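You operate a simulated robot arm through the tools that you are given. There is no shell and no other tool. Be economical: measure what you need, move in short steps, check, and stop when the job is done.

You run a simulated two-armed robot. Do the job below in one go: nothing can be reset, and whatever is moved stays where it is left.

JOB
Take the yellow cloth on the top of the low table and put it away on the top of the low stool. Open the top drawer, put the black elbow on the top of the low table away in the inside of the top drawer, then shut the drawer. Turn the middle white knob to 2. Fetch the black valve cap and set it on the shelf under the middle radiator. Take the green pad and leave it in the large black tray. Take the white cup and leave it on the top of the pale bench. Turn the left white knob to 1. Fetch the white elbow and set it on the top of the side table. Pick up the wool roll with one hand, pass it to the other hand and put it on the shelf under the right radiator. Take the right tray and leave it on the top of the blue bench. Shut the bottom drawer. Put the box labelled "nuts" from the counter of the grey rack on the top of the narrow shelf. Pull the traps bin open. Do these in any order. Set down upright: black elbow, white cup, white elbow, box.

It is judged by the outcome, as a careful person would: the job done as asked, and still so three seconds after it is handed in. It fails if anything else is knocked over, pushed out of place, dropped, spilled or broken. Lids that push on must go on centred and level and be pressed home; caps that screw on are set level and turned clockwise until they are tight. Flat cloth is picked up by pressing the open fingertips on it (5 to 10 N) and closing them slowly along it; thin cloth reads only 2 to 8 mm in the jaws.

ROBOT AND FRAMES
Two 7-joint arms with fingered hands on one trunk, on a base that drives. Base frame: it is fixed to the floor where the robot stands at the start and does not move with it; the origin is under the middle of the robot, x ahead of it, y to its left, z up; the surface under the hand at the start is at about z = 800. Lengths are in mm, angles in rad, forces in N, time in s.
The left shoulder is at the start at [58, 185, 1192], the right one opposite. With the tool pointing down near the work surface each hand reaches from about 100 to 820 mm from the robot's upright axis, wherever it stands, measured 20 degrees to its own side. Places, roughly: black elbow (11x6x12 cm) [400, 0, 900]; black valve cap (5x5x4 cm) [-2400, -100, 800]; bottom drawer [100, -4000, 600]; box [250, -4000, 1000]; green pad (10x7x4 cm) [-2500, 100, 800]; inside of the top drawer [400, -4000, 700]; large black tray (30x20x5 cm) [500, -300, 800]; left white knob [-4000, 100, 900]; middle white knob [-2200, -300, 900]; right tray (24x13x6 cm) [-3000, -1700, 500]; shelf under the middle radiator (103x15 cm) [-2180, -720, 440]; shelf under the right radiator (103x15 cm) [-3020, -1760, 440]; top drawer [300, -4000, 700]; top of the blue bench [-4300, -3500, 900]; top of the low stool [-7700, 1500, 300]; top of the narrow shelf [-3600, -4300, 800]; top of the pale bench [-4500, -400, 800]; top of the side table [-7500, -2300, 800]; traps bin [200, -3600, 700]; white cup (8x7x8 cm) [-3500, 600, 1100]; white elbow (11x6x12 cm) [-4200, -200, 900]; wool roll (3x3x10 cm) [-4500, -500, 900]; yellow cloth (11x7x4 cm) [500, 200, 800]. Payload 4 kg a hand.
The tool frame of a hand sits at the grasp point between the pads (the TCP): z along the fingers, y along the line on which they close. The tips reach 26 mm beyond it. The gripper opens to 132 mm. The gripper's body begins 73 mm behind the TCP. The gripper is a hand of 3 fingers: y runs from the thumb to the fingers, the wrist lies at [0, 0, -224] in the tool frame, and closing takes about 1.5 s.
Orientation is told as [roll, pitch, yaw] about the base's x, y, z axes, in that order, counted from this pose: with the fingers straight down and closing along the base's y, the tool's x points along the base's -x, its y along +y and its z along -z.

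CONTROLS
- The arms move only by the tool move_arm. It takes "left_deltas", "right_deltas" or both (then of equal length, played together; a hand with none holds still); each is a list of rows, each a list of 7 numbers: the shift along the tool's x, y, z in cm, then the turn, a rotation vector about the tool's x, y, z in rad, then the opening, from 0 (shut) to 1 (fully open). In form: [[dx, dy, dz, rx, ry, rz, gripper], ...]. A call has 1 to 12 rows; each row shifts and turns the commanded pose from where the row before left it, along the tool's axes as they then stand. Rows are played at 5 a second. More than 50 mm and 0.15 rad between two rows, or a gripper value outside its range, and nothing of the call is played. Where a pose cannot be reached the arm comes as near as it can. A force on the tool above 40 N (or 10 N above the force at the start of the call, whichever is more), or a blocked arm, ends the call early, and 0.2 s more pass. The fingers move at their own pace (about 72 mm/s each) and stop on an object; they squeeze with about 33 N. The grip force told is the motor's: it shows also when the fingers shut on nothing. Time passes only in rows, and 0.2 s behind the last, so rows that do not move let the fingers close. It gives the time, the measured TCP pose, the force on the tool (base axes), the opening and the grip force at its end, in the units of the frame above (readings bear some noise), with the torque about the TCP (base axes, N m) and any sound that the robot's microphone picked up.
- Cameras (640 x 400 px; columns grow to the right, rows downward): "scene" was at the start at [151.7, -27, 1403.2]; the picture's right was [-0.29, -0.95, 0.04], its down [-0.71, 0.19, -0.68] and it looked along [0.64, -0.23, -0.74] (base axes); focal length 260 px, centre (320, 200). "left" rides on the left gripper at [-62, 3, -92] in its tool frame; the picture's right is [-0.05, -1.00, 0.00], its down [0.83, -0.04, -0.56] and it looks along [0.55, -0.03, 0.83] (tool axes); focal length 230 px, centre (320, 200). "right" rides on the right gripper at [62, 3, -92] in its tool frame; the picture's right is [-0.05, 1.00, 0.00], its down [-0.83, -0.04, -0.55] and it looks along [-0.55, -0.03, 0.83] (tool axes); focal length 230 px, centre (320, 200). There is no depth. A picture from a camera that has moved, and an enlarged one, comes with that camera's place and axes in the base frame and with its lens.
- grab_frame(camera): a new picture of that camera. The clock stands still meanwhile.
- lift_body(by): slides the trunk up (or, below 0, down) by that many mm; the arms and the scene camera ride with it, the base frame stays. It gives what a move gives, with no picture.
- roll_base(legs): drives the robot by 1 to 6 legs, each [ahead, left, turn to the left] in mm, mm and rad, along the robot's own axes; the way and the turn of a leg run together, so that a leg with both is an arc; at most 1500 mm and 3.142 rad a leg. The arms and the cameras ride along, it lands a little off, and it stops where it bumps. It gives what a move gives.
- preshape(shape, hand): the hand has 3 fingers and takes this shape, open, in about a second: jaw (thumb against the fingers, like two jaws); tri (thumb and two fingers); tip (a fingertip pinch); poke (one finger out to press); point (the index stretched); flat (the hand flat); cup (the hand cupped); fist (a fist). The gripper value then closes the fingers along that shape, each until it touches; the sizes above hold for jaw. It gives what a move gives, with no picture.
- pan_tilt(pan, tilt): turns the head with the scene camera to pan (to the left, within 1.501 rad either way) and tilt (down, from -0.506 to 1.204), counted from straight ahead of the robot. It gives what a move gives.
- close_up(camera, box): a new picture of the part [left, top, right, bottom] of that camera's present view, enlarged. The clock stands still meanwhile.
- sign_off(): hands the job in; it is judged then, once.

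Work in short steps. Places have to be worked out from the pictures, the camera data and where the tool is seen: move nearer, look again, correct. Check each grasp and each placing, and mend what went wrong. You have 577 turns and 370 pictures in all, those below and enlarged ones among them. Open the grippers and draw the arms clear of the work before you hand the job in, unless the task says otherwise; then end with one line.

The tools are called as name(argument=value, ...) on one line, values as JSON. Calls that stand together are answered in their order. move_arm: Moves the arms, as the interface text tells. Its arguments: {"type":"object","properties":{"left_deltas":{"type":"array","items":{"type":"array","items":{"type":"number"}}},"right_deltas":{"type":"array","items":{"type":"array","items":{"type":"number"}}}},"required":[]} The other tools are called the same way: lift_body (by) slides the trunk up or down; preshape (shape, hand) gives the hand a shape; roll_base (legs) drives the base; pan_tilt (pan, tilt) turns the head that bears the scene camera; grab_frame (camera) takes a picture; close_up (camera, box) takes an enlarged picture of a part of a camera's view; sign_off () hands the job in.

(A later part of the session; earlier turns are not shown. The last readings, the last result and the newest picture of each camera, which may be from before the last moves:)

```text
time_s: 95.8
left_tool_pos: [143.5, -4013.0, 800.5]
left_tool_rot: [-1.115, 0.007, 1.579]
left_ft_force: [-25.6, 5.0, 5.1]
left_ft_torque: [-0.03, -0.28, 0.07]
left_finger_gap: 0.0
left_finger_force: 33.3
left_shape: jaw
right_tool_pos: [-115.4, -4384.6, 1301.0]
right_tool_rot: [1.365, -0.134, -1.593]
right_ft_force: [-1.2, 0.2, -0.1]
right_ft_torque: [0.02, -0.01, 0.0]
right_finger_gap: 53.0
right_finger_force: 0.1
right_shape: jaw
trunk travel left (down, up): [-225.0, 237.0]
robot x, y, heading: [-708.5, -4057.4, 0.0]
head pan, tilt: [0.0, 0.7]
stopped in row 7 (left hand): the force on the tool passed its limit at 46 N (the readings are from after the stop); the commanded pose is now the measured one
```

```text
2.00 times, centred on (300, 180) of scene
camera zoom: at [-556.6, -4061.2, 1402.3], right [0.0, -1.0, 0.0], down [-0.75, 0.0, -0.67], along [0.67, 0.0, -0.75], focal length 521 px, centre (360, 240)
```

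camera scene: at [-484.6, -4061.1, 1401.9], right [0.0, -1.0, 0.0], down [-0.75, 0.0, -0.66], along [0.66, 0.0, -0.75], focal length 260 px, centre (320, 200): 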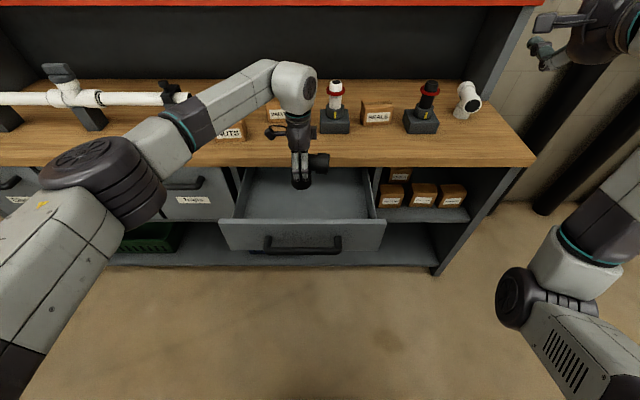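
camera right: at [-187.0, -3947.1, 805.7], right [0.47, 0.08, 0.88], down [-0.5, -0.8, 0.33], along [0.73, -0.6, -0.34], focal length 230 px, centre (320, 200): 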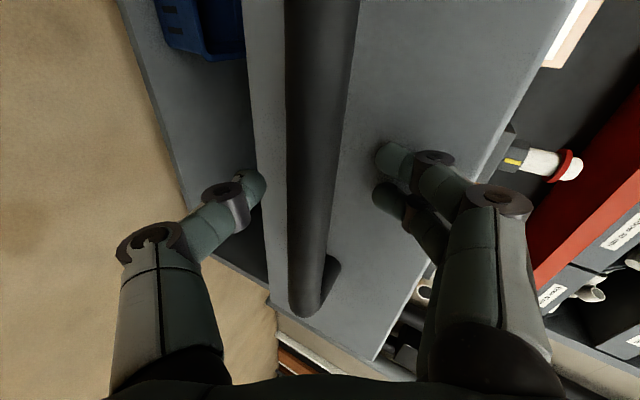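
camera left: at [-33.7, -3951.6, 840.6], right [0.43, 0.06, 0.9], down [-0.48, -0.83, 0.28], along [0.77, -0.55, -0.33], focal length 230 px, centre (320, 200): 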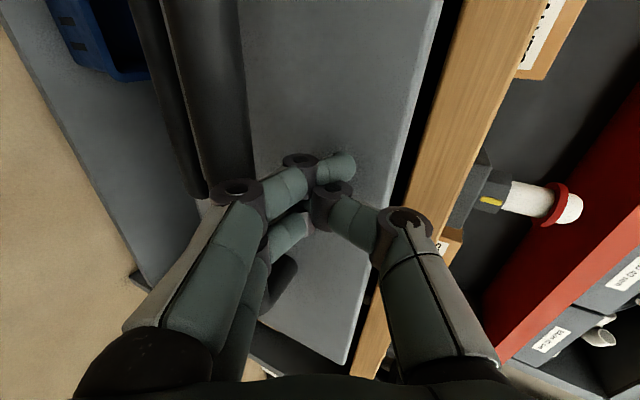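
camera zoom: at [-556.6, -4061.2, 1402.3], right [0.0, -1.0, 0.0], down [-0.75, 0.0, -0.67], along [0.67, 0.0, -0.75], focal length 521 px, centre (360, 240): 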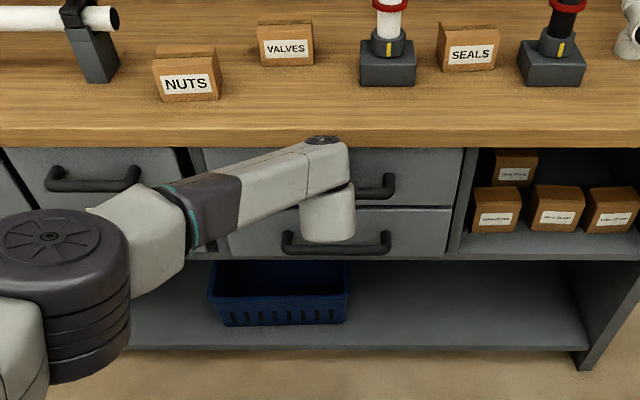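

Both drawers are shut. The Traps handle is near [137,-3588,770]; I back off 120 mm, move 425 mm left with the fingers ~55 mm open, and look.

roll_base(legs=[[-120, 0, 0], [0, 425, 0]])

move_arm(left_deltas=[[0, 2.5, 1.2, 0, 0, 0, 0.42], [0, 0, 0, 0, 0, 0, 0.42], [0, 0, 0, 0, 0, 0, 0.42]])

grab_frame(camera="left")

grab_frame(camera="scene")

```text
time_s: 99.3
left_tool_pos: [27.4, -3589.5, 800.5]
left_tool_rot: [-1.118, 0.006, 1.577]
left_ft_force: [0.5, -0.1, -0.2]
left_ft_torque: [0.02, -0.05, 0.0]
left_finger_gap: 0.1
left_finger_force: 32.9
left_shape: jaw
right_tool_pos: [-232.1, -3962.7, 1299.3]
right_tool_rot: [1.362, -0.135, -1.596]
right_ft_force: [0.0, -0.7, 0.6]
right_ft_torque: [-0.01, -0.02, 0.01]
right_finger_gap: 52.7
right_finger_force: 0.0
right_shape: jaw
trunk travel left (down, up): [-225.0, 237.0]
robot x, y, heading: [-828.8, -3638.1, 0.003]
head pan, tilt: [0.0, 0.7]
```

```text
time_s: 100.1
left_tool_pos: [25.8, -3590.8, 771.7]
left_tool_rot: [-1.116, 0.005, 1.577]
left_ft_force: [0.9, 0.3, -0.3]
left_ft_torque: [0.0, 0.03, 0.01]
left_finger_gap: 54.8
left_finger_force: 0.1
left_shape: jaw
right_tool_pos: [-231.6, -3964.6, 1299.7]
right_tool_rot: [1.361, -0.135, -1.594]
right_ft_force: [-0.5, -0.2, -0.1]
right_ft_torque: [-0.01, 0.02, 0.0]
right_finger_gap: 53.1
right_finger_force: 0.0
right_shape: jaw
trunk travel left (down, up): [-225.0, 237.0]
robot x, y, heading: [-826.0, -3638.3, 0.002]
head pan, tilt: [0.0, 0.7]
```

```text
320 pictures are left
camera left: at [-57.7, -3529.2, 809.4], right [0.44, 0.06, 0.9], down [-0.47, -0.83, 0.29], along [0.76, -0.55, -0.34], focal length 230 px, centre (320, 200)
```

left: 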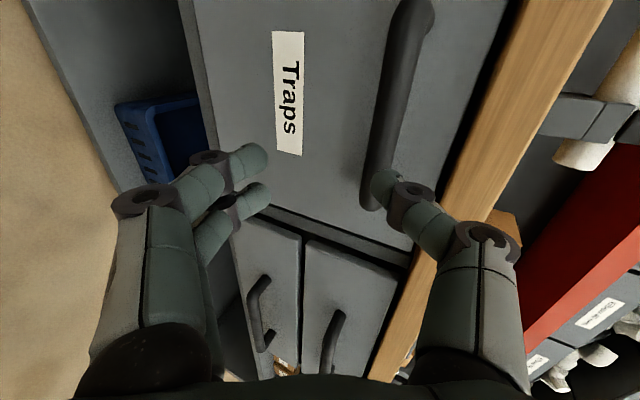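

```text
319 pictures are left
camera scene: at [-673.5, -3639.7, 1401.9], right [0.0, -1.0, 0.0], down [-0.75, 0.0, -0.66], along [0.66, 0.0, -0.75], focal length 260 px, centre (320, 200)
```

scene: 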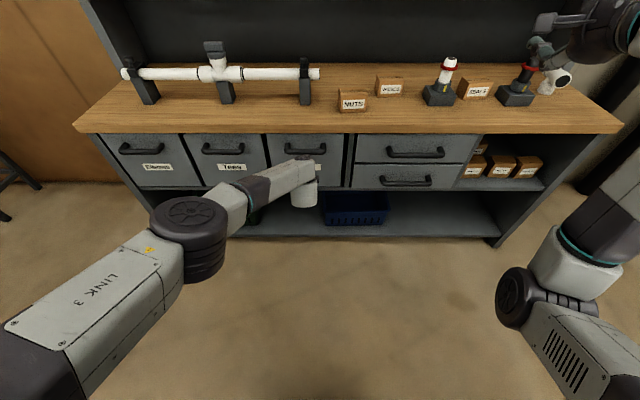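

The handle's centre is near y≈-3570, z≈778. I correct by +2 cm in y and +1 cm up, and drive forward 95 mm onto it.

move_arm(left_deltas=[[-2.0, -0.8, -0.4, 0, 0, 0, 0.42], [0, 0, 0, 0, 0, 0, 0.42]])

roll_base(legs=[[95, 0, 0]])

grab_frame(camera="left")

```text
time_s: 100.7
left_tool_pos: [26.3, -3571.9, 782.0]
left_tool_rot: [-1.115, 0.005, 1.577]
left_ft_force: [-0.1, 0.4, 0.1]
left_ft_torque: [-0.01, 0.01, 0.0]
left_finger_gap: 55.1
left_finger_force: 0.0
left_shape: jaw
right_tool_pos: [-231.5, -3964.4, 1299.1]
right_tool_rot: [1.361, -0.133, -1.595]
right_ft_force: [-0.5, -1.6, -0.6]
right_ft_torque: [-0.01, 0.0, -0.01]
right_finger_gap: 52.8
right_finger_force: 0.0
right_shape: jaw
trunk travel left (down, up): [-225.0, 237.0]
robot x, y, heading: [-830.6, -3637.2, 0.005]
head pan, tilt: [0.0, 0.7]
```

```text
time_s: 101.8
left_tool_pos: [121.0, -3572.1, 781.5]
left_tool_rot: [-1.116, 0.005, 1.577]
left_ft_force: [0.5, 0.1, -0.5]
left_ft_torque: [0.02, -0.01, -0.02]
left_finger_gap: 54.9
left_finger_force: 0.0
left_shape: jaw
right_tool_pos: [-137.4, -3964.6, 1298.8]
right_tool_rot: [1.359, -0.134, -1.597]
right_ft_force: [1.2, -0.5, -0.2]
right_ft_torque: [-0.01, -0.01, 0.04]
right_finger_gap: 52.8
right_finger_force: 0.1
right_shape: jaw
trunk travel left (down, up): [-225.0, 237.0]
robot x, y, heading: [-733.0, -3640.5, 0.001]
head pan, tilt: [0.0, 0.7]
```

```text
318 pictures are left
camera left: at [36.0, -3510.0, 818.1], right [0.44, 0.06, 0.9], down [-0.48, -0.83, 0.29], along [0.76, -0.55, -0.34], focal length 230 px, centre (320, 200)
```

left: 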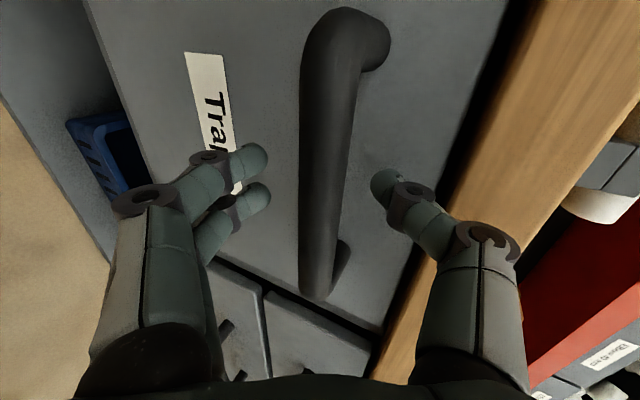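

The bar is centred between thumb and fingers. I close and pull by driving back.

move_arm(left_deltas=[[0, 0, 0, 0, 0, 0, 0.2], [0, 0, 0, 0, 0, 0, 0], [0, 0, 0, 0, 0, 0, 0], [0, 0, 0, 0, 0, 0, 0], [0, 0, 0, 0, 0, 0, 0]])

roll_base(legs=[[-200, 0, 0]])

grab_frame(camera="scene")

```text
time_s: 103.0
left_tool_pos: [120.6, -3571.3, 779.1]
left_tool_rot: [-1.114, 0.006, 1.576]
left_ft_force: [3.0, 0.6, -8.9]
left_ft_torque: [0.04, -0.06, -0.01]
left_finger_gap: 0.0
left_finger_force: 32.9
left_shape: jaw
right_tool_pos: [-136.3, -3965.4, 1299.9]
right_tool_rot: [1.361, -0.136, -1.599]
right_ft_force: [0.0, 0.8, 0.5]
right_ft_torque: [0.03, 0.0, -0.01]
right_finger_gap: 52.8
right_finger_force: 0.0
right_shape: jaw
trunk travel left (down, up): [-225.0, 237.0]
robot x, y, heading: [-733.4, -3639.6, 0.006]
head pan, tilt: [0.0, 0.7]
```

```text
time_s: 104.0
left_tool_pos: [74.3, -3570.8, 765.1]
left_tool_rot: [-1.096, 0.004, 1.576]
left_ft_force: [16.3, -4.5, -31.2]
left_ft_torque: [-0.06, -0.5, 0.03]
left_finger_gap: 0.0
left_finger_force: 33.2
left_shape: jaw
right_tool_pos: [-174.7, -3964.9, 1297.2]
right_tool_rot: [1.354, -0.132, -1.598]
right_ft_force: [-0.5, -0.1, 0.1]
right_ft_torque: [-0.03, -0.03, 0.0]
right_finger_gap: 52.7
right_finger_force: 0.1
right_shape: jaw
trunk travel left (down, up): [-225.0, 237.0]
robot x, y, heading: [-776.2, -3637.7, 0.001]
head pan, tilt: [0.0, 0.7]
stopped in leg 1: the force on the tool passed its limit at 54 N (the readings are from after the stop); the commanded pose is now the measured one
```

```text
317 pictures are left
camera scene: at [-616.3, -3639.6, 1401.1], right [0.0, -1.0, 0.0], down [-0.75, 0.0, -0.66], along [0.66, 0.0, -0.75], focal length 260 px, centre (320, 200)
```

scene: 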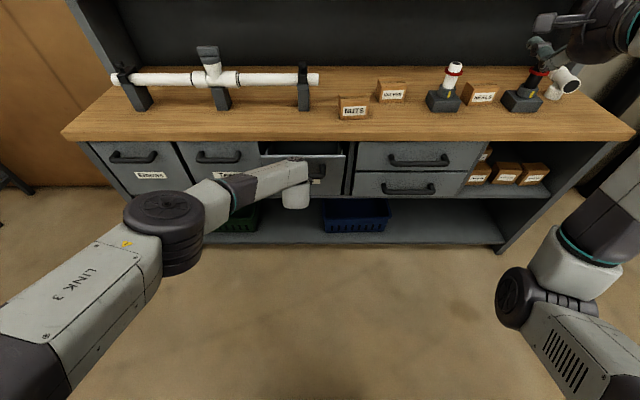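

The bin tips out about a lower hinge: the handle moved 46 mm back and 14 mm down. I follow the arc with the arm.

move_arm(left_deltas=[[0, 0.54, 0.26, 0, 0, 0, 0], [0, 1.27, -1.0, 0, 0, 0, 0], [0, 1.34, -0.91, 0, 0, 0, 0], [0, 1.4, -0.81, 0, 0, 0, 0], [0, 1.45, -0.69, 0, 0, 0, 0]])

grab_frame(camera="scene")

```text
time_s: 105.2
left_tool_pos: [27.2, -3570.3, 730.6]
left_tool_rot: [-1.098, 0.004, 1.572]
left_ft_force: [28.8, -5.4, -30.1]
left_ft_torque: [-0.11, -0.81, 0.08]
left_finger_gap: 0.2
left_finger_force: 33.0
left_shape: jaw
right_tool_pos: [-174.3, -3966.6, 1295.2]
right_tool_rot: [1.354, -0.135, -1.597]
right_ft_force: [-0.5, 1.3, 0.0]
right_ft_torque: [0.03, -0.01, -0.01]
right_finger_gap: 52.9
right_finger_force: 0.1
right_shape: jaw
trunk travel left (down, up): [-225.0, 237.0]
robot x, y, heading: [-775.8, -3638.9, 0.0]
head pan, tilt: [0.0, 0.7]
stopped in row 5 (left hand): the force on the tool passed its limit at 47 N (the readings are from after the stop); the commanded pose is now the measured one
```

```text
316 pictures are left
camera scene: at [-613.1, -3640.3, 1400.8], right [0.0, -1.0, 0.0], down [-0.75, 0.0, -0.66], along [0.66, 0.0, -0.75], focal length 260 px, centre (320, 200)
```

scene: 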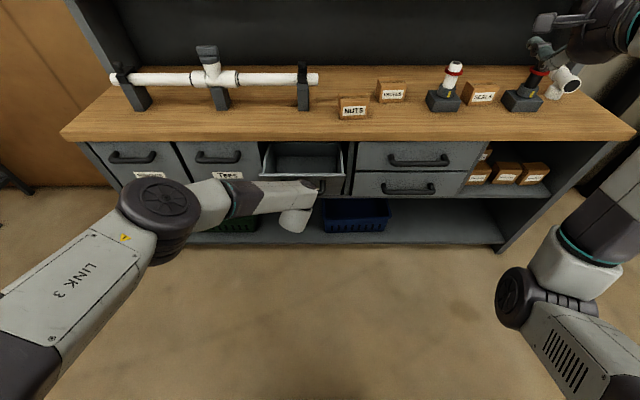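

Fitting the arc gives a hinge ~156 mm below; the bin is open about 0.65 rad, with the force radial only. I relieve toward the hinge and follow the arc ~25 mm more to see whether it has more travel.

move_arm(left_deltas=[[0, 0.17, 0.57, 0, 0, 0, 0], [0, 1.18, -0.37, 0, 0, 0, 0], [0, 1.18, -0.3, 0, 0, 0, 0], [0, 0, 0, 0, 0, 0, 0]])

grab_frame(camera="left")

close_up(camera="scene", box=[220, 100, 420, 225])

```text
time_s: 106.2
left_tool_pos: [11.8, -3570.3, 712.4]
left_tool_rot: [-1.104, 0.003, 1.574]
left_ft_force: [12.2, -5.1, -9.8]
left_ft_torque: [-0.06, -0.3, 0.08]
left_finger_gap: 0.0
left_finger_force: 33.6
left_shape: jaw
right_tool_pos: [-177.4, -3966.0, 1298.3]
right_tool_rot: [1.358, -0.135, -1.596]
right_ft_force: [0.2, -1.2, 0.2]
right_ft_torque: [0.01, 0.02, 0.01]
right_finger_gap: 52.7
right_finger_force: 0.0
right_shape: jaw
trunk travel left (down, up): [-225.0, 237.0]
robot x, y, heading: [-774.1, -3635.7, 0.002]
head pan, tilt: [0.0, 0.7]
```

```text
315 pictures are left
camera left: at [-71.8, -3508.8, 751.1], right [0.45, 0.06, 0.89], down [-0.47, -0.83, 0.29], along [0.76, -0.55, -0.35], focal length 230 px, centre (320, 200)
```

left: 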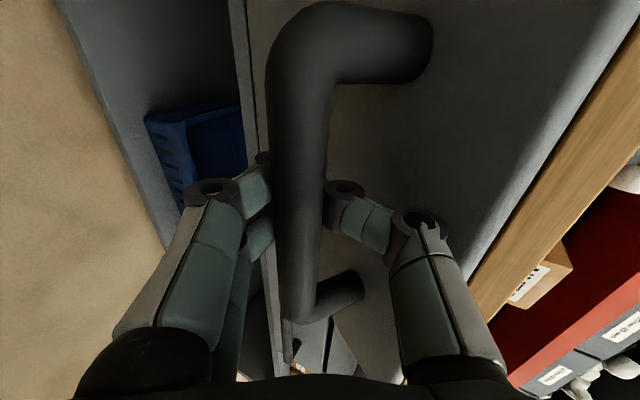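

```text
3.20 times, centred on (320, 162) of scene
camera zoom: at [-618.3, -3640.1, 1401.6], right [0.0, -1.0, 0.0], down [-0.75, 0.0, -0.66], along [0.66, 0.0, -0.75], focal length 833 px, centre (320, 320)
```

zoom: 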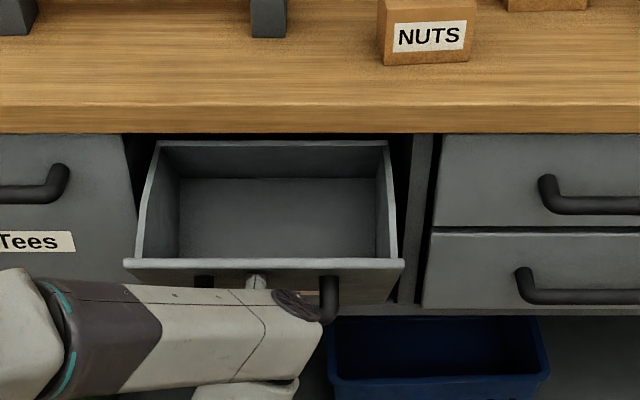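

Still moving. I go ~25 mm further along the arc to find its stop.

move_arm(left_deltas=[[0, 0.8, 0.0, 0, 0, 0, 0], [0, 0.8, -0.1, 0, 0, 0, 0], [0, 0.8, -0.1, 0, 0, 0, 0], [0, 0, 0, 0, 0, 0, 0]])

close_up(camera="scene", box=[220, 100, 420, 225])

```text
time_s: 107.2
left_tool_pos: [-0.6, -3570.1, 695.2]
left_tool_rot: [-1.106, 0.003, 1.574]
left_ft_force: [1.9, -4.6, -1.5]
left_ft_torque: [-0.01, -0.32, 0.05]
left_finger_gap: 0.0
left_finger_force: 33.0
left_shape: jaw
right_tool_pos: [-178.7, -3965.6, 1299.6]
right_tool_rot: [1.362, -0.134, -1.596]
right_ft_force: [-0.8, -0.5, -0.1]
right_ft_torque: [0.01, 0.03, 0.01]
right_finger_gap: 52.9
right_finger_force: 0.0
right_shape: jaw
trunk travel left (down, up): [-225.0, 237.0]
robot x, y, heading: [-779.3, -3640.5, 0.001]
head pan, tilt: [0.0, 0.7]
```

```text
3.20 times, centred on (320, 162) of scene
camera zoom: at [-620.5, -3640.2, 1401.9], right [0.0, -1.0, 0.0], down [-0.75, 0.0, -0.66], along [0.66, 0.0, -0.75], focal length 833 px, centre (320, 320)
```

zoom: 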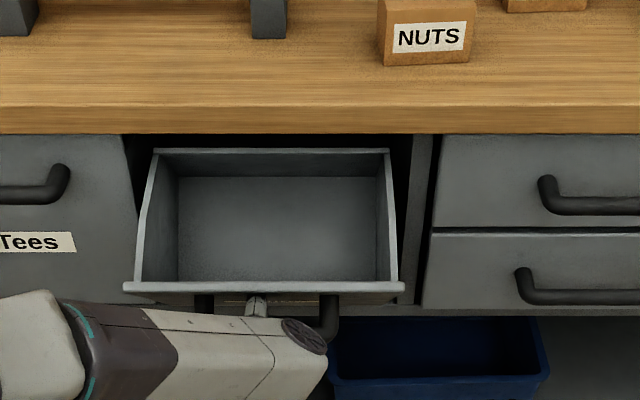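

Well open already. One more small stretch toward the stop, watching the force.

move_arm(left_deltas=[[0, 0.8, 0.1, 0, 0, 0, 0], [0, 0.8, 0.1, 0, 0, 0, 0], [0, 0.8, 0.15, 0, 0, 0, 0], [0, 0, 0, 0, 0, 0, 0]])

close_up(camera="scene", box=[220, 100, 420, 225])

```text
time_s: 108.2
left_tool_pos: [-8.1, -3569.7, 669.9]
left_tool_rot: [-1.108, 0.004, 1.577]
left_ft_force: [-1.7, 1.8, 0.3]
left_ft_torque: [-0.04, -0.21, -0.02]
left_finger_gap: 0.1
left_finger_force: 32.9
left_shape: jaw
right_tool_pos: [-179.9, -3965.5, 1299.3]
right_tool_rot: [1.362, -0.134, -1.596]
right_ft_force: [-0.3, 0.1, -0.2]
right_ft_torque: [-0.02, 0.0, -0.01]
right_finger_gap: 52.9
right_finger_force: 0.1
right_shape: jaw
trunk travel left (down, up): [-225.0, 237.0]
robot x, y, heading: [-774.2, -3639.9, 0.003]
head pan, tilt: [0.0, 0.7]
```

```text
3.20 times, centred on (320, 162) of scene
camera zoom: at [-621.0, -3639.5, 1401.8], right [0.0, -1.0, 0.0], down [-0.75, 0.0, -0.66], along [0.66, 0.0, -0.75], focal length 833 px, centre (320, 320)
```

zoom: 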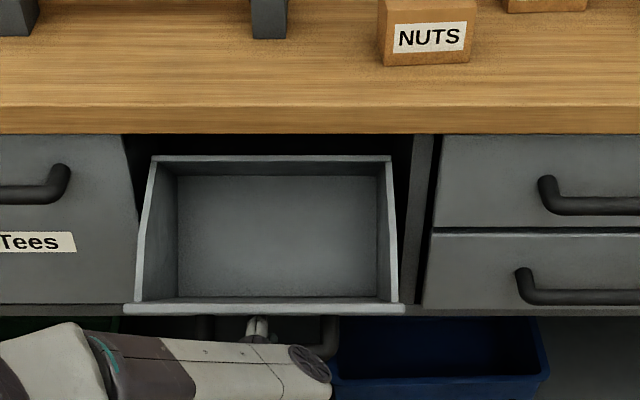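

The bin is open wide. I open the fingers a bit and draw back along the hand axis.

move_arm(left_deltas=[[0, 0, 0, 0, 0, 0, 0.3], [0, 0, 0, 0, 0, 0, 0.3], [0, 0, 0, 0, 0, 0, 0.3], [0, 0, -1.5, 0, 0, 0, 0.3], [0, 0, -3, 0, 0, 0, 0.3], [0, 0, -4, 0, 0, 0, 0.3]])

close_up(camera="scene", box=[200, 100, 440, 250])

```text
time_s: 109.5
left_tool_pos: [-85.2, -3572.7, 710.5]
left_tool_rot: [-1.108, 0.004, 1.573]
left_ft_force: [-0.4, 0.7, 1.0]
left_ft_torque: [0.03, 0.01, -0.02]
left_finger_gap: 39.5
left_finger_force: 0.0
left_shape: jaw
right_tool_pos: [-179.4, -3965.4, 1300.9]
right_tool_rot: [1.363, -0.135, -1.597]
right_ft_force: [-0.5, -0.3, -0.4]
right_ft_torque: [0.0, 0.01, 0.02]
right_finger_gap: 52.9
right_finger_force: 0.1
right_shape: jaw
trunk travel left (down, up): [-225.0, 237.0]
robot x, y, heading: [-773.2, -3636.0, -0.002]
head pan, tilt: [0.0, 0.7]
```

```text
2.67 times, centred on (320, 175) of scene
camera zoom: at [-621.7, -3639.8, 1402.0], right [0.0, -1.0, 0.0], down [-0.75, 0.0, -0.66], along [0.66, 0.0, -0.75], focal length 694 px, centre (320, 267)
```

zoom: 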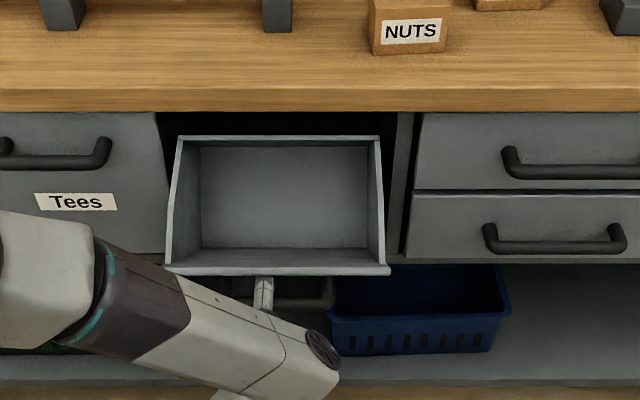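

The bin stays open. Next is the NUTS box: I back off 150 mm, then raise the left hand and turn it to point down again.

roll_base(legs=[[-150, 0, 0]])

move_arm(left_deltas=[[0, -4, -2.5, 0, 0, 0, 0.7], [0, -4, -2.5, 0, 0, 0, 0.7], [0, -3.5, -2.5, -0.14, 0, 0, 0.7], [0, -3, -3, -0.14, 0, 0, 0.7], [0, -2, -3.5, -0.14, 0, 0, 0.7], [0, -1, -3.5, -0.14, 0, 0, 0.7], [0, 0, -3.5, -0.14, 0, 0, 0.7], [0, 0, -3.5, -0.14, 0, 0, 0.7], [0, 0, -3.5, -0.14, 0, 0, 0.7], [0, 0, -3.5, -0.125, 0, 0, 0.7]])

```text
time_s: 110.9
left_tool_pos: [-232.5, -3572.6, 708.6]
left_tool_rot: [-1.107, 0.004, 1.575]
left_ft_force: [-0.2, 0.6, -0.3]
left_ft_torque: [-0.02, 0.0, 0.02]
left_finger_gap: 39.3
left_finger_force: 0.0
left_shape: jaw
right_tool_pos: [-327.1, -3965.7, 1299.7]
right_tool_rot: [1.36, -0.136, -1.598]
right_ft_force: [0.5, 0.2, 0.8]
right_ft_torque: [-0.01, 0.01, -0.01]
right_finger_gap: 52.7
right_finger_force: 0.1
right_shape: jaw
trunk travel left (down, up): [-225.0, 237.0]
robot x, y, heading: [-923.9, -3640.9, 0.002]
head pan, tilt: [0.0, 0.7]
```

```text
time_s: 113.1
left_tool_pos: [-328.7, -3571.3, 1089.8]
left_tool_rot: [0.001, 0.004, 1.574]
left_ft_force: [-1.1, -0.5, -0.7]
left_ft_torque: [0.01, -0.01, 0.02]
left_finger_gap: 92.1
left_finger_force: 0.2
left_shape: jaw
right_tool_pos: [-328.4, -3966.6, 1298.2]
right_tool_rot: [1.361, -0.135, -1.6]
right_ft_force: [-0.5, 0.2, 0.1]
right_ft_torque: [0.0, 0.03, 0.03]
right_finger_gap: 52.6
right_finger_force: 0.1
right_shape: jaw
trunk travel left (down, up): [-225.0, 237.0]
robot x, y, heading: [-922.2, -3639.1, 0.007]
head pan, tilt: [0.0, 0.7]
```

I turn the right hand back down too, for a compact posture.

move_arm(right_deltas=[[0, -4, -2, 0.14, 0, 0, 0.6], [0, -4, -1, 0.14, 0, 0, 0.6], [0, -3, 0, 0.14, 0, 0, 0.6], [0, -3, 0, 0.14, 0, 0, 0.6], [0, -3, 0, 0.14, 0, 0, 0.6], [0, -3, 0, 0.14, 0, 0, 0.6], [0, -2, 1, 0.14, 0, 0, 0.6], [0, -2, 1, 0.14, 0, 0, 0.6], [0, -1, 2, 0.14, 0, 0, 0.6], [0, 0, 2, 0.1, 0, 0, 0.6]])

roll_base(legs=[[420, -150, 0]])

grab_frame(camera="scene")

```text
time_s: 115.3
left_tool_pos: [-327.1, -3571.4, 1090.4]
left_tool_rot: [-0.001, 0.004, 1.574]
left_ft_force: [0.3, -0.2, -0.9]
left_ft_torque: [0.01, 0.01, 0.01]
left_finger_gap: 92.0
left_finger_force: 0.0
left_shape: jaw
right_tool_pos: [-373.5, -4121.1, 868.6]
right_tool_rot: [0.003, -0.135, -1.596]
right_ft_force: [0.4, -0.9, -0.4]
right_ft_torque: [0.06, 0.01, -0.02]
right_finger_gap: 78.8
right_finger_force: 0.1
right_shape: jaw
right hand out of reach, approached as far as the arm can: row 3, 4, 5, 6, 7, 8, 9, 10
trunk travel left (down, up): [-225.0, 237.0]
robot x, y, heading: [-924.1, -3637.4, -0.005]
head pan, tilt: [0.0, 0.7]
```

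```text
time_s: 118.0
left_tool_pos: [84.1, -3718.0, 1089.4]
left_tool_rot: [-0.002, 0.005, 1.575]
left_ft_force: [-0.2, -0.1, -0.3]
left_ft_torque: [-0.02, 0.0, 0.03]
left_finger_gap: 92.2
left_finger_force: 0.0
left_shape: jaw
right_tool_pos: [42.5, -4267.6, 871.2]
right_tool_rot: [0.003, -0.134, -1.594]
right_ft_force: [0.2, -0.4, -0.4]
right_ft_torque: [-0.07, 0.03, 0.03]
right_finger_gap: 78.6
right_finger_force: 0.0
right_shape: jaw
trunk travel left (down, up): [-225.0, 237.0]
robot x, y, heading: [-510.6, -3785.7, 0.0]
head pan, tilt: [0.0, 0.7]
```

```text
310 pictures are left
camera scene: at [-356.8, -3788.3, 1401.9], right [0.0, -1.0, 0.0], down [-0.75, 0.0, -0.66], along [0.66, 0.0, -0.75], focal length 260 px, centre (320, 200)
```

scene: 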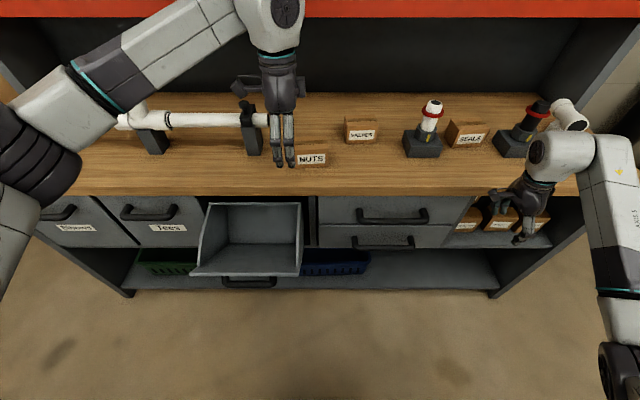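

The right hand is close to the counter edge, so I draw it back and up. Then I view the box with the left camera.

move_arm(right_deltas=[[0, -4, -2, 0, 0, 0, 0.6], [0, -4, -2, 0, 0, 0, 0.6], [0, -4, -3, 0, 0, 0, 0.6], [0, -3, -4, 0, 0, 0, 0.6], [0, -3, -4, 0, 0, 0, 0.6]])

grab_frame(camera="left")

```text
time_s: 119.2
left_tool_pos: [83.9, -3719.5, 1091.1]
left_tool_rot: [-0.003, 0.003, 1.576]
left_ft_force: [-0.2, -0.1, -0.3]
left_ft_torque: [-0.04, 0.01, -0.01]
left_finger_gap: 92.0
left_finger_force: 0.2
left_shape: jaw
right_tool_pos: [-122.8, -4350.1, 921.4]
right_tool_rot: [0.008, -0.132, -1.589]
right_ft_force: [0.1, 0.2, 0.7]
right_ft_torque: [0.02, -0.01, 0.0]
right_finger_gap: 78.4
right_finger_force: 0.1
right_shape: jaw
right hand out of reach, approached as far as the arm can: row 1, 2, 3, 4, 5
trunk travel left (down, up): [-225.0, 237.0]
robot x, y, heading: [-510.6, -3788.6, 0.003]
head pan, tilt: [0.0, 0.7]
```

```text
309 pictures are left
camera left: at [79.7, -3656.7, 1182.4], right [1.0, 0.06, 0.0], down [0.05, -0.83, 0.56], along [0.03, -0.56, -0.83], focal length 230 px, centre (320, 200)
```

left: 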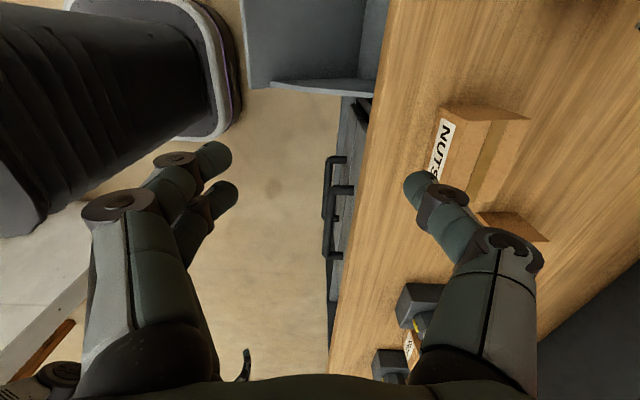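

The box's centre is around [278,-3758], its top at z≈930. I drive 90 mm forward and bring the hand over it.

roll_base(legs=[[90, 0, 0]])

move_arm(left_deltas=[[2.0, -3.4, 0, 0, 0, 0, 0.7], [2.0, -3.4, 0, 0, 0, 0, 0.7], [0, -3.5, 0, 0, 0, 0, 0.7], [0, 0, 0, 0, 0, 0, 0.7]])

grab_frame(camera="left")

grab_frame(camera="scene")

```text
time_s: 120.3
left_tool_pos: [175.1, -3719.0, 1089.4]
left_tool_rot: [-0.001, 0.002, 1.576]
left_ft_force: [0.5, -0.2, 0.0]
left_ft_torque: [0.02, 0.03, -0.03]
left_finger_gap: 91.9
left_finger_force: 0.0
left_shape: jaw
right_tool_pos: [-32.1, -4348.7, 921.3]
right_tool_rot: [0.005, -0.133, -1.589]
right_ft_force: [0.4, 0.7, -0.2]
right_ft_torque: [0.0, 0.0, 0.01]
right_finger_gap: 78.7
right_finger_force: 0.0
right_shape: jaw
trunk travel left (down, up): [-225.0, 237.0]
robot x, y, heading: [-421.0, -3784.5, 0.006]
head pan, tilt: [0.0, 0.7]
```

```text
time_s: 121.3
left_tool_pos: [276.4, -3758.6, 1092.3]
left_tool_rot: [-0.004, 0.004, 1.576]
left_ft_force: [-0.4, -0.3, 0.2]
left_ft_torque: [0.02, -0.02, 0.0]
left_finger_gap: 91.8
left_finger_force: 0.0
left_shape: jaw
right_tool_pos: [-34.2, -4348.6, 922.1]
right_tool_rot: [0.006, -0.133, -1.587]
right_ft_force: [-0.3, -0.1, -1.0]
right_ft_torque: [0.0, -0.01, 0.02]
right_finger_gap: 78.6
right_finger_force: 0.1
right_shape: jaw
trunk travel left (down, up): [-225.0, 237.0]
robot x, y, heading: [-421.1, -3785.6, -0.0]
head pan, tilt: [0.0, 0.7]
```

```text
308 pictures are left
camera left: at [273.6, -3697.0, 1184.1], right [1.0, 0.06, 0.0], down [0.05, -0.83, 0.56], along [0.03, -0.56, -0.83], focal length 230 px, centre (320, 200)
```

left: 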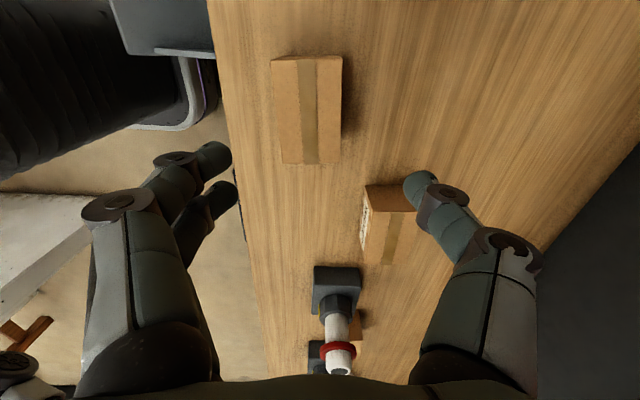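

```text
307 pictures are left
camera scene: at [-267.0, -3787.6, 1401.9], right [0.0, -1.0, 0.0], down [-0.75, 0.0, -0.66], along [0.66, 0.0, -0.75], focal length 260 px, centre (320, 200)
```

scene: 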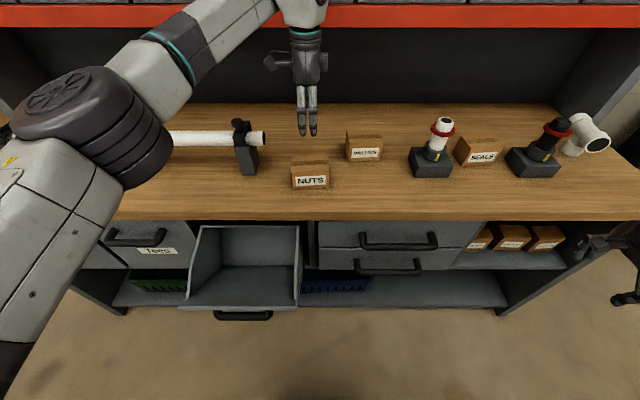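

The box is centred at about [267,-3761], ~62 mm deep along the closing line and 100 mm wide. I descend astride it to TCP z≈907.

move_arm(left_deltas=[[0, 0.9, 3, 0, 0, 0, 0.75], [0, 0, 4.5, 0, 0, 0, 0.75], [0, 0, 4.5, 0, 0, 0, 0.75], [0, 0, 4.5, 0, 0, 0, 0.75], [0, 0, 2.0, 0, 0, 0, 0.75]])

grab_frame(camera="left")

close_up(camera="scene", box=[220, 80, 420, 205])

```text
time_s: 122.5
left_tool_pos: [271.2, -3757.5, 907.3]
left_tool_rot: [-0.005, 0.005, 1.576]
left_ft_force: [0.3, 2.0, 5.1]
left_ft_torque: [0.03, 0.32, -0.08]
left_finger_gap: 98.0
left_finger_force: 0.1
left_shape: jaw
right_tool_pos: [-32.8, -4350.1, 922.1]
right_tool_rot: [0.006, -0.132, -1.587]
right_ft_force: [-0.4, 0.4, 0.1]
right_ft_torque: [-0.01, 0.03, -0.02]
right_finger_gap: 78.9
right_finger_force: 0.0
right_shape: jaw
trunk travel left (down, up): [-225.0, 237.0]
robot x, y, heading: [-416.2, -3787.1, -0.001]
head pan, tilt: [0.0, 0.7]
```

```text
306 pictures are left
camera left: at [266.8, -3696.2, 998.2], right [1.0, 0.06, 0.0], down [0.05, -0.83, 0.56], along [0.04, -0.56, -0.83], focal length 230 px, centre (320, 200)
```

left: 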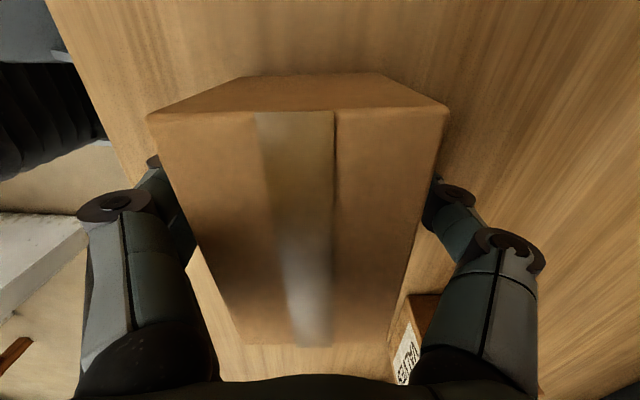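

```text
3.20 times, centred on (320, 142) of scene
camera zoom: at [-267.5, -3788.0, 1402.2], right [0.0, -1.0, 0.0], down [-0.75, 0.0, -0.66], along [0.66, 0.0, -0.75], focal length 833 px, centre (320, 384)
```

zoom: 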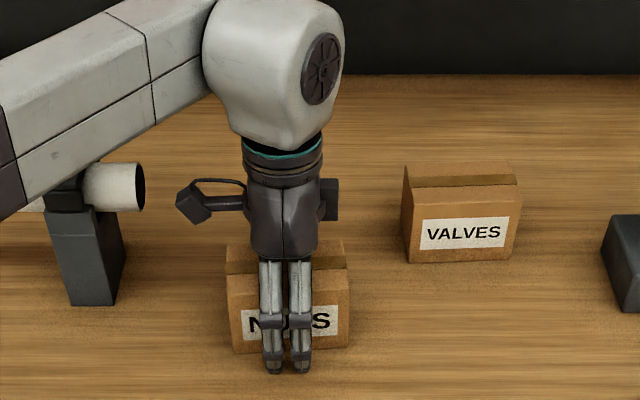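

Fingers are astride, touching lightly (5 N). I close.

move_arm(left_deltas=[[0, 0.5, 0, 0, 0, 0, 0.6], [0, 0, 0, 0, 0, 0, 0.4], [0, 0, 0, 0, 0, 0, 0], [0, 0, 0, 0, 0, 0, 0], [0, 0, 0, 0, 0, 0, 0], [0, 0, 0, 0, 0, 0, 0]])

move_arm(left_deltas=[[0, 0, -2, 0, 0, 0, 0], [0, 0, -3, 0, 0, 0, 0]])

close_up(camera="scene", box=[220, 80, 420, 205])

```text
time_s: 123.9
left_tool_pos: [263.3, -3759.1, 907.2]
left_tool_rot: [-0.004, 0.005, 1.577]
left_ft_force: [-4.9, -2.2, 11.9]
left_ft_torque: [-0.03, 0.69, 0.06]
left_finger_gap: 58.5
left_finger_force: 32.8
left_shape: jaw
right_tool_pos: [-34.2, -4350.1, 921.0]
right_tool_rot: [0.008, -0.132, -1.591]
right_ft_force: [-0.1, 0.8, -1.0]
right_ft_torque: [0.0, 0.0, 0.0]
right_finger_gap: 79.0
right_finger_force: 0.0
right_shape: jaw
trunk travel left (down, up): [-225.0, 237.0]
robot x, y, heading: [-422.8, -3790.6, 0.001]
head pan, tilt: [0.0, 0.7]
```

```text
time_s: 124.5
left_tool_pos: [264.5, -3759.6, 957.1]
left_tool_rot: [-0.003, 0.005, 1.576]
left_ft_force: [-0.3, 0.1, -2.7]
left_ft_torque: [0.01, -0.02, -0.02]
left_finger_gap: 58.5
left_finger_force: 33.0
left_shape: jaw
right_tool_pos: [-32.5, -4349.0, 922.1]
right_tool_rot: [0.005, -0.133, -1.588]
right_ft_force: [1.1, -0.2, 0.1]
right_ft_torque: [-0.02, 0.0, 0.03]
right_finger_gap: 78.7
right_finger_force: 0.0
right_shape: jaw
trunk travel left (down, up): [-225.0, 237.0]
robot x, y, heading: [-419.6, -3787.0, 0.004]
head pan, tilt: [0.0, 0.7]
```

```text
3.20 times, centred on (320, 142) of scene
camera zoom: at [-267.6, -3788.3, 1402.0], right [0.0, -1.0, 0.0], down [-0.75, 0.0, -0.66], along [0.66, 0.0, -0.75], focal length 833 px, centre (320, 384)
```

zoom: 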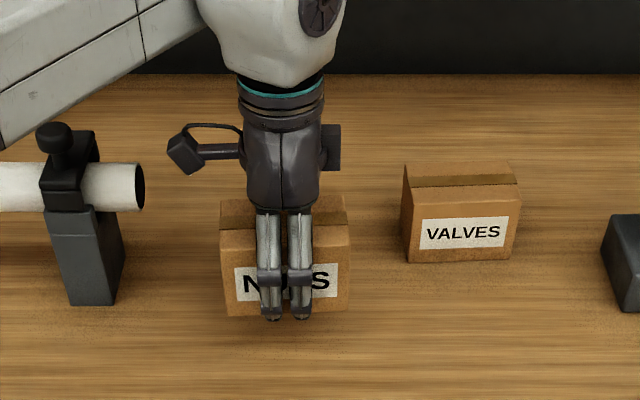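

Held at 58.5 mm. I lift 10 cm more, draw the arm in, and back away from the rack.

move_arm(left_deltas=[[0, 0, -4.5, 0, 0, 0, 0], [0, 0, -4.5, 0, 0, 0, 0], [0, 2, -3, 0, 0, 0, 0], [0, 4.5, 0, 0, 0, 0, 0], [0, 4.5, 0, 0, 0, 0, 0], [0, 4.5, 0, 0, 0, 0, 0], [0, 4.5, 0, 0, 0, 0, 0], [0, 4.5, 0, 0, 0, 0, 0], [-2, 4.5, 0, 0, 0, 0, 0], [-2, 4.5, 0, 0, 0, 0, 0]])

roll_base(legs=[[-500, 0, 0]])

pan_tilt(pan=0, tilt=0.5)

grab_frame(camera="scene")

pan_tilt(pan=-1.5, tilt=0.3)

grab_frame(camera="scene")

```text
time_s: 126.7
left_tool_pos: [-72.6, -3719.7, 1072.5]
left_tool_rot: [-0.004, 0.005, 1.579]
left_ft_force: [-0.6, -0.1, -1.9]
left_ft_torque: [-0.02, -0.03, 0.03]
left_finger_gap: 58.5
left_finger_force: 33.2
left_shape: jaw
right_tool_pos: [-33.3, -4347.9, 922.6]
right_tool_rot: [0.006, -0.134, -1.591]
right_ft_force: [-0.1, 0.0, 0.5]
right_ft_torque: [0.03, 0.01, -0.02]
right_finger_gap: 78.8
right_finger_force: 0.0
right_shape: jaw
trunk travel left (down, up): [-225.0, 237.0]
robot x, y, heading: [-422.7, -3785.9, -0.001]
head pan, tilt: [0.0, 0.7]
```

```text
time_s: 129.6
left_tool_pos: [-573.9, -3721.0, 1072.3]
left_tool_rot: [-0.002, 0.004, 1.586]
left_ft_force: [0.0, 0.4, -2.8]
left_ft_torque: [-0.04, 0.01, 0.01]
left_finger_gap: 58.4
left_finger_force: 33.3
left_shape: jaw
right_tool_pos: [-530.8, -4347.3, 921.5]
right_tool_rot: [0.006, -0.133, -1.579]
right_ft_force: [1.6, -1.1, 0.0]
right_ft_torque: [-0.01, -0.03, 0.0]
right_finger_gap: 78.7
right_finger_force: 0.1
right_shape: jaw
trunk travel left (down, up): [-225.0, 237.0]
robot x, y, heading: [-923.8, -3791.5, 0.009]
head pan, tilt: [0.0, 0.7]
```

```text
time_s: 130.4
left_tool_pos: [-574.1, -3721.0, 1071.9]
left_tool_rot: [-0.003, 0.003, 1.585]
left_ft_force: [-0.1, 0.8, -2.5]
left_ft_torque: [0.01, 0.01, -0.03]
left_finger_gap: 58.3
left_finger_force: 32.7
left_shape: jaw
right_tool_pos: [-530.5, -4348.4, 922.2]
right_tool_rot: [0.008, -0.132, -1.582]
right_ft_force: [-0.8, 0.7, -0.3]
right_ft_torque: [-0.01, 0.0, -0.06]
right_finger_gap: 78.9
right_finger_force: 0.0
right_shape: jaw
trunk travel left (down, up): [-225.0, 237.0]
robot x, y, heading: [-924.7, -3787.9, 0.008]
head pan, tilt: [0.0, 0.499]
```

```text
303 pictures are left
camera scene: at [-760.5, -3789.7, 1418.5], right [0.01, -1.0, 0.0], down [-0.6, -0.01, -0.8], along [0.8, 0.01, -0.6], focal length 260 px, centre (320, 200)
```

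scene: 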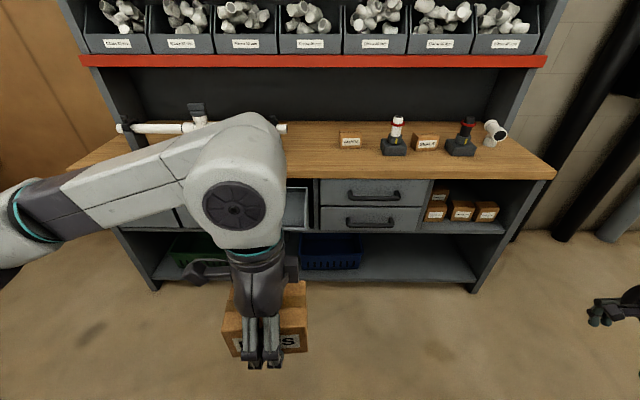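

```text
time_s: 132.0
left_tool_pos: [-574.2, -3720.3, 1072.5]
left_tool_rot: [-0.003, 0.002, 1.585]
left_ft_force: [0.8, -0.5, -3.0]
left_ft_torque: [-0.02, -0.04, -0.02]
left_finger_gap: 58.2
left_finger_force: 33.2
left_shape: jaw
right_tool_pos: [-529.6, -4348.8, 921.3]
right_tool_rot: [0.006, -0.133, -1.582]
right_ft_force: [-0.2, -0.2, 0.3]
right_ft_torque: [0.02, -0.01, 0.0]
right_finger_gap: 78.6
right_finger_force: 0.1
right_shape: jaw
trunk travel left (down, up): [-225.0, 237.0]
robot x, y, heading: [-924.1, -3789.1, 0.015]
head pan, tilt: [-1.499, 0.3]
```

```text
302 pictures are left
camera scene: at [-840.1, -3883.7, 1448.8], right [-0.99, -0.08, 0.14], down [-0.16, 0.29, -0.94], along [0.04, -0.95, -0.3], focal length 260 px, centre (320, 200)
```

scene: 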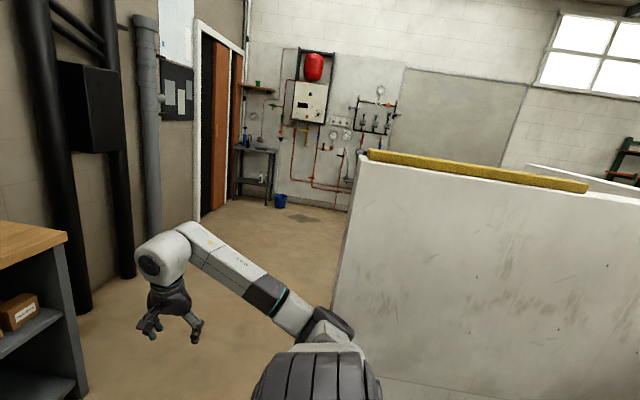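

I turn right 90° here (the floor is clear around) to look toward -x.

roll_base(legs=[[0, 0, -1.57]])

pan_tilt(pan=-1.2, tilt=0.25)

grab_frame(camera="scene")

```text
time_s: 136.2
left_tool_pos: [-850.4, -4140.2, 1072.8]
left_tool_rot: [-0.003, 0.003, 0.027]
left_ft_force: [-0.6, 1.0, -3.2]
left_ft_torque: [0.0, 0.01, 0.0]
left_finger_gap: 58.0
left_finger_force: 33.4
left_shape: jaw
right_tool_pos: [-1477.1, -4191.5, 920.1]
right_tool_rot: [0.007, -0.133, -3.138]
right_ft_force: [0.4, 1.1, 0.6]
right_ft_torque: [-0.01, -0.03, 0.02]
right_finger_gap: 78.9
right_finger_force: 0.0
right_shape: jaw
trunk travel left (down, up): [-225.0, 237.0]
robot x, y, heading: [-924.8, -3789.0, -1.546]
head pan, tilt: [-1.499, 0.3]
```

```text
time_s: 137.0
left_tool_pos: [-850.9, -4139.3, 1072.9]
left_tool_rot: [-0.002, 0.004, 0.025]
left_ft_force: [0.5, 0.5, -2.8]
left_ft_torque: [0.0, -0.04, 0.02]
left_finger_gap: 58.0
left_finger_force: 33.1
left_shape: jaw
right_tool_pos: [-1478.4, -4191.1, 920.8]
right_tool_rot: [0.007, -0.132, -3.138]
right_ft_force: [0.5, 0.5, -0.1]
right_ft_torque: [-0.01, -0.01, 0.03]
right_finger_gap: 78.8
right_finger_force: 0.0
right_shape: jaw
trunk travel left (down, up): [-225.0, 237.0]
robot x, y, heading: [-922.1, -3789.7, -1.546]
head pan, tilt: [-1.201, 0.25]
```

```text
301 pictures are left
camera scene: at [-1008.1, -3903.0, 1449.6], right [-0.38, 0.91, 0.13], down [0.23, 0.23, -0.95], along [-0.9, -0.33, -0.29], focal length 260 px, centre (320, 200)
```

scene: 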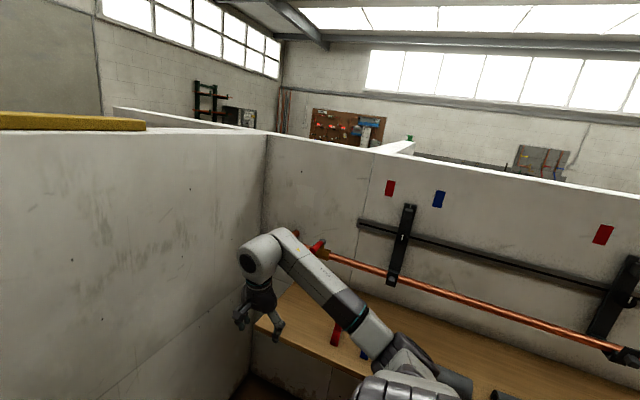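

Low walls (~1.36 m high) divide the room. I raise the trunk fully to look over them.

lift_body(by=230)

pan_tilt(pan=-1.4, tilt=0.25)

grab_frame(camera="scene")

pan_tilt(pan=-0.4, tilt=0.3)

grab_frame(camera="scene")

```text
time_s: 139.4
left_tool_pos: [-849.4, -4139.0, 1303.4]
left_tool_rot: [-0.001, 0.004, 0.025]
left_ft_force: [-0.6, -0.6, -2.9]
left_ft_torque: [-0.02, 0.0, -0.01]
left_finger_gap: 57.9
left_finger_force: 32.9
left_shape: jaw
right_tool_pos: [-1477.8, -4190.3, 1150.9]
right_tool_rot: [0.007, -0.133, -3.14]
right_ft_force: [0.2, 0.4, -0.3]
right_ft_torque: [0.03, 0.01, 0.01]
right_finger_gap: 78.7
right_finger_force: 0.0
right_shape: jaw
trunk travel left (down, up): [-455.0, 7.0]
robot x, y, heading: [-922.7, -3784.3, -1.551]
head pan, tilt: [-1.201, 0.25]
```

```text
time_s: 140.1
left_tool_pos: [-849.6, -4140.0, 1303.1]
left_tool_rot: [-0.002, 0.002, 0.026]
left_ft_force: [0.0, -0.3, -3.1]
left_ft_torque: [-0.01, 0.0, -0.01]
left_finger_gap: 58.0
left_finger_force: 33.0
left_shape: jaw
right_tool_pos: [-1478.0, -4190.6, 1151.5]
right_tool_rot: [0.007, -0.133, -3.139]
right_ft_force: [-0.3, -0.1, -0.1]
right_ft_torque: [-0.02, 0.01, 0.02]
right_finger_gap: 79.0
right_finger_force: 0.1
right_shape: jaw
trunk travel left (down, up): [-455.0, 7.0]
robot x, y, heading: [-923.7, -3788.9, -1.547]
head pan, tilt: [-1.4, 0.25]
```

```text
300 pictures are left
camera scene: at [-1015.4, -3800.0, 1693.1], right [-0.19, 0.98, 0.0], down [0.24, 0.05, -0.97], along [-0.95, -0.19, -0.25], focal length 260 px, centre (320, 200)
```

scene: 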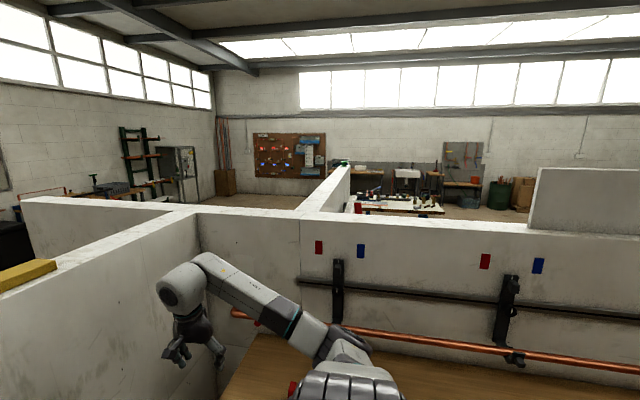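

```text
time_s: 141.4
left_tool_pos: [-849.8, -4138.3, 1302.5]
left_tool_rot: [-0.002, 0.004, 0.027]
left_ft_force: [0.2, -0.7, -2.4]
left_ft_torque: [-0.03, -0.02, 0.02]
left_finger_gap: 58.2
left_finger_force: 33.0
left_shape: jaw
right_tool_pos: [-1478.7, -4190.1, 1151.0]
right_tool_rot: [0.006, -0.133, -3.139]
right_ft_force: [-0.2, 0.6, 0.6]
right_ft_torque: [-0.03, 0.0, 0.0]
right_finger_gap: 78.8
right_finger_force: 0.1
right_shape: jaw
trunk travel left (down, up): [-455.0, 7.0]
robot x, y, heading: [-922.6, -3789.6, -1.549]
head pan, tilt: [-0.4, 0.3]
```

```text
299 pictures are left
camera scene: at [-958.3, -3868.7, 1688.4], right [-0.93, 0.37, 0.0], down [0.11, 0.28, -0.96], along [-0.35, -0.89, -0.3], focal length 260 px, centre (320, 200)
```

scene: 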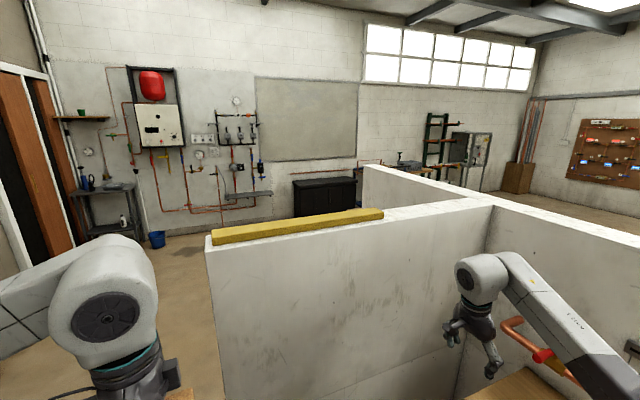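

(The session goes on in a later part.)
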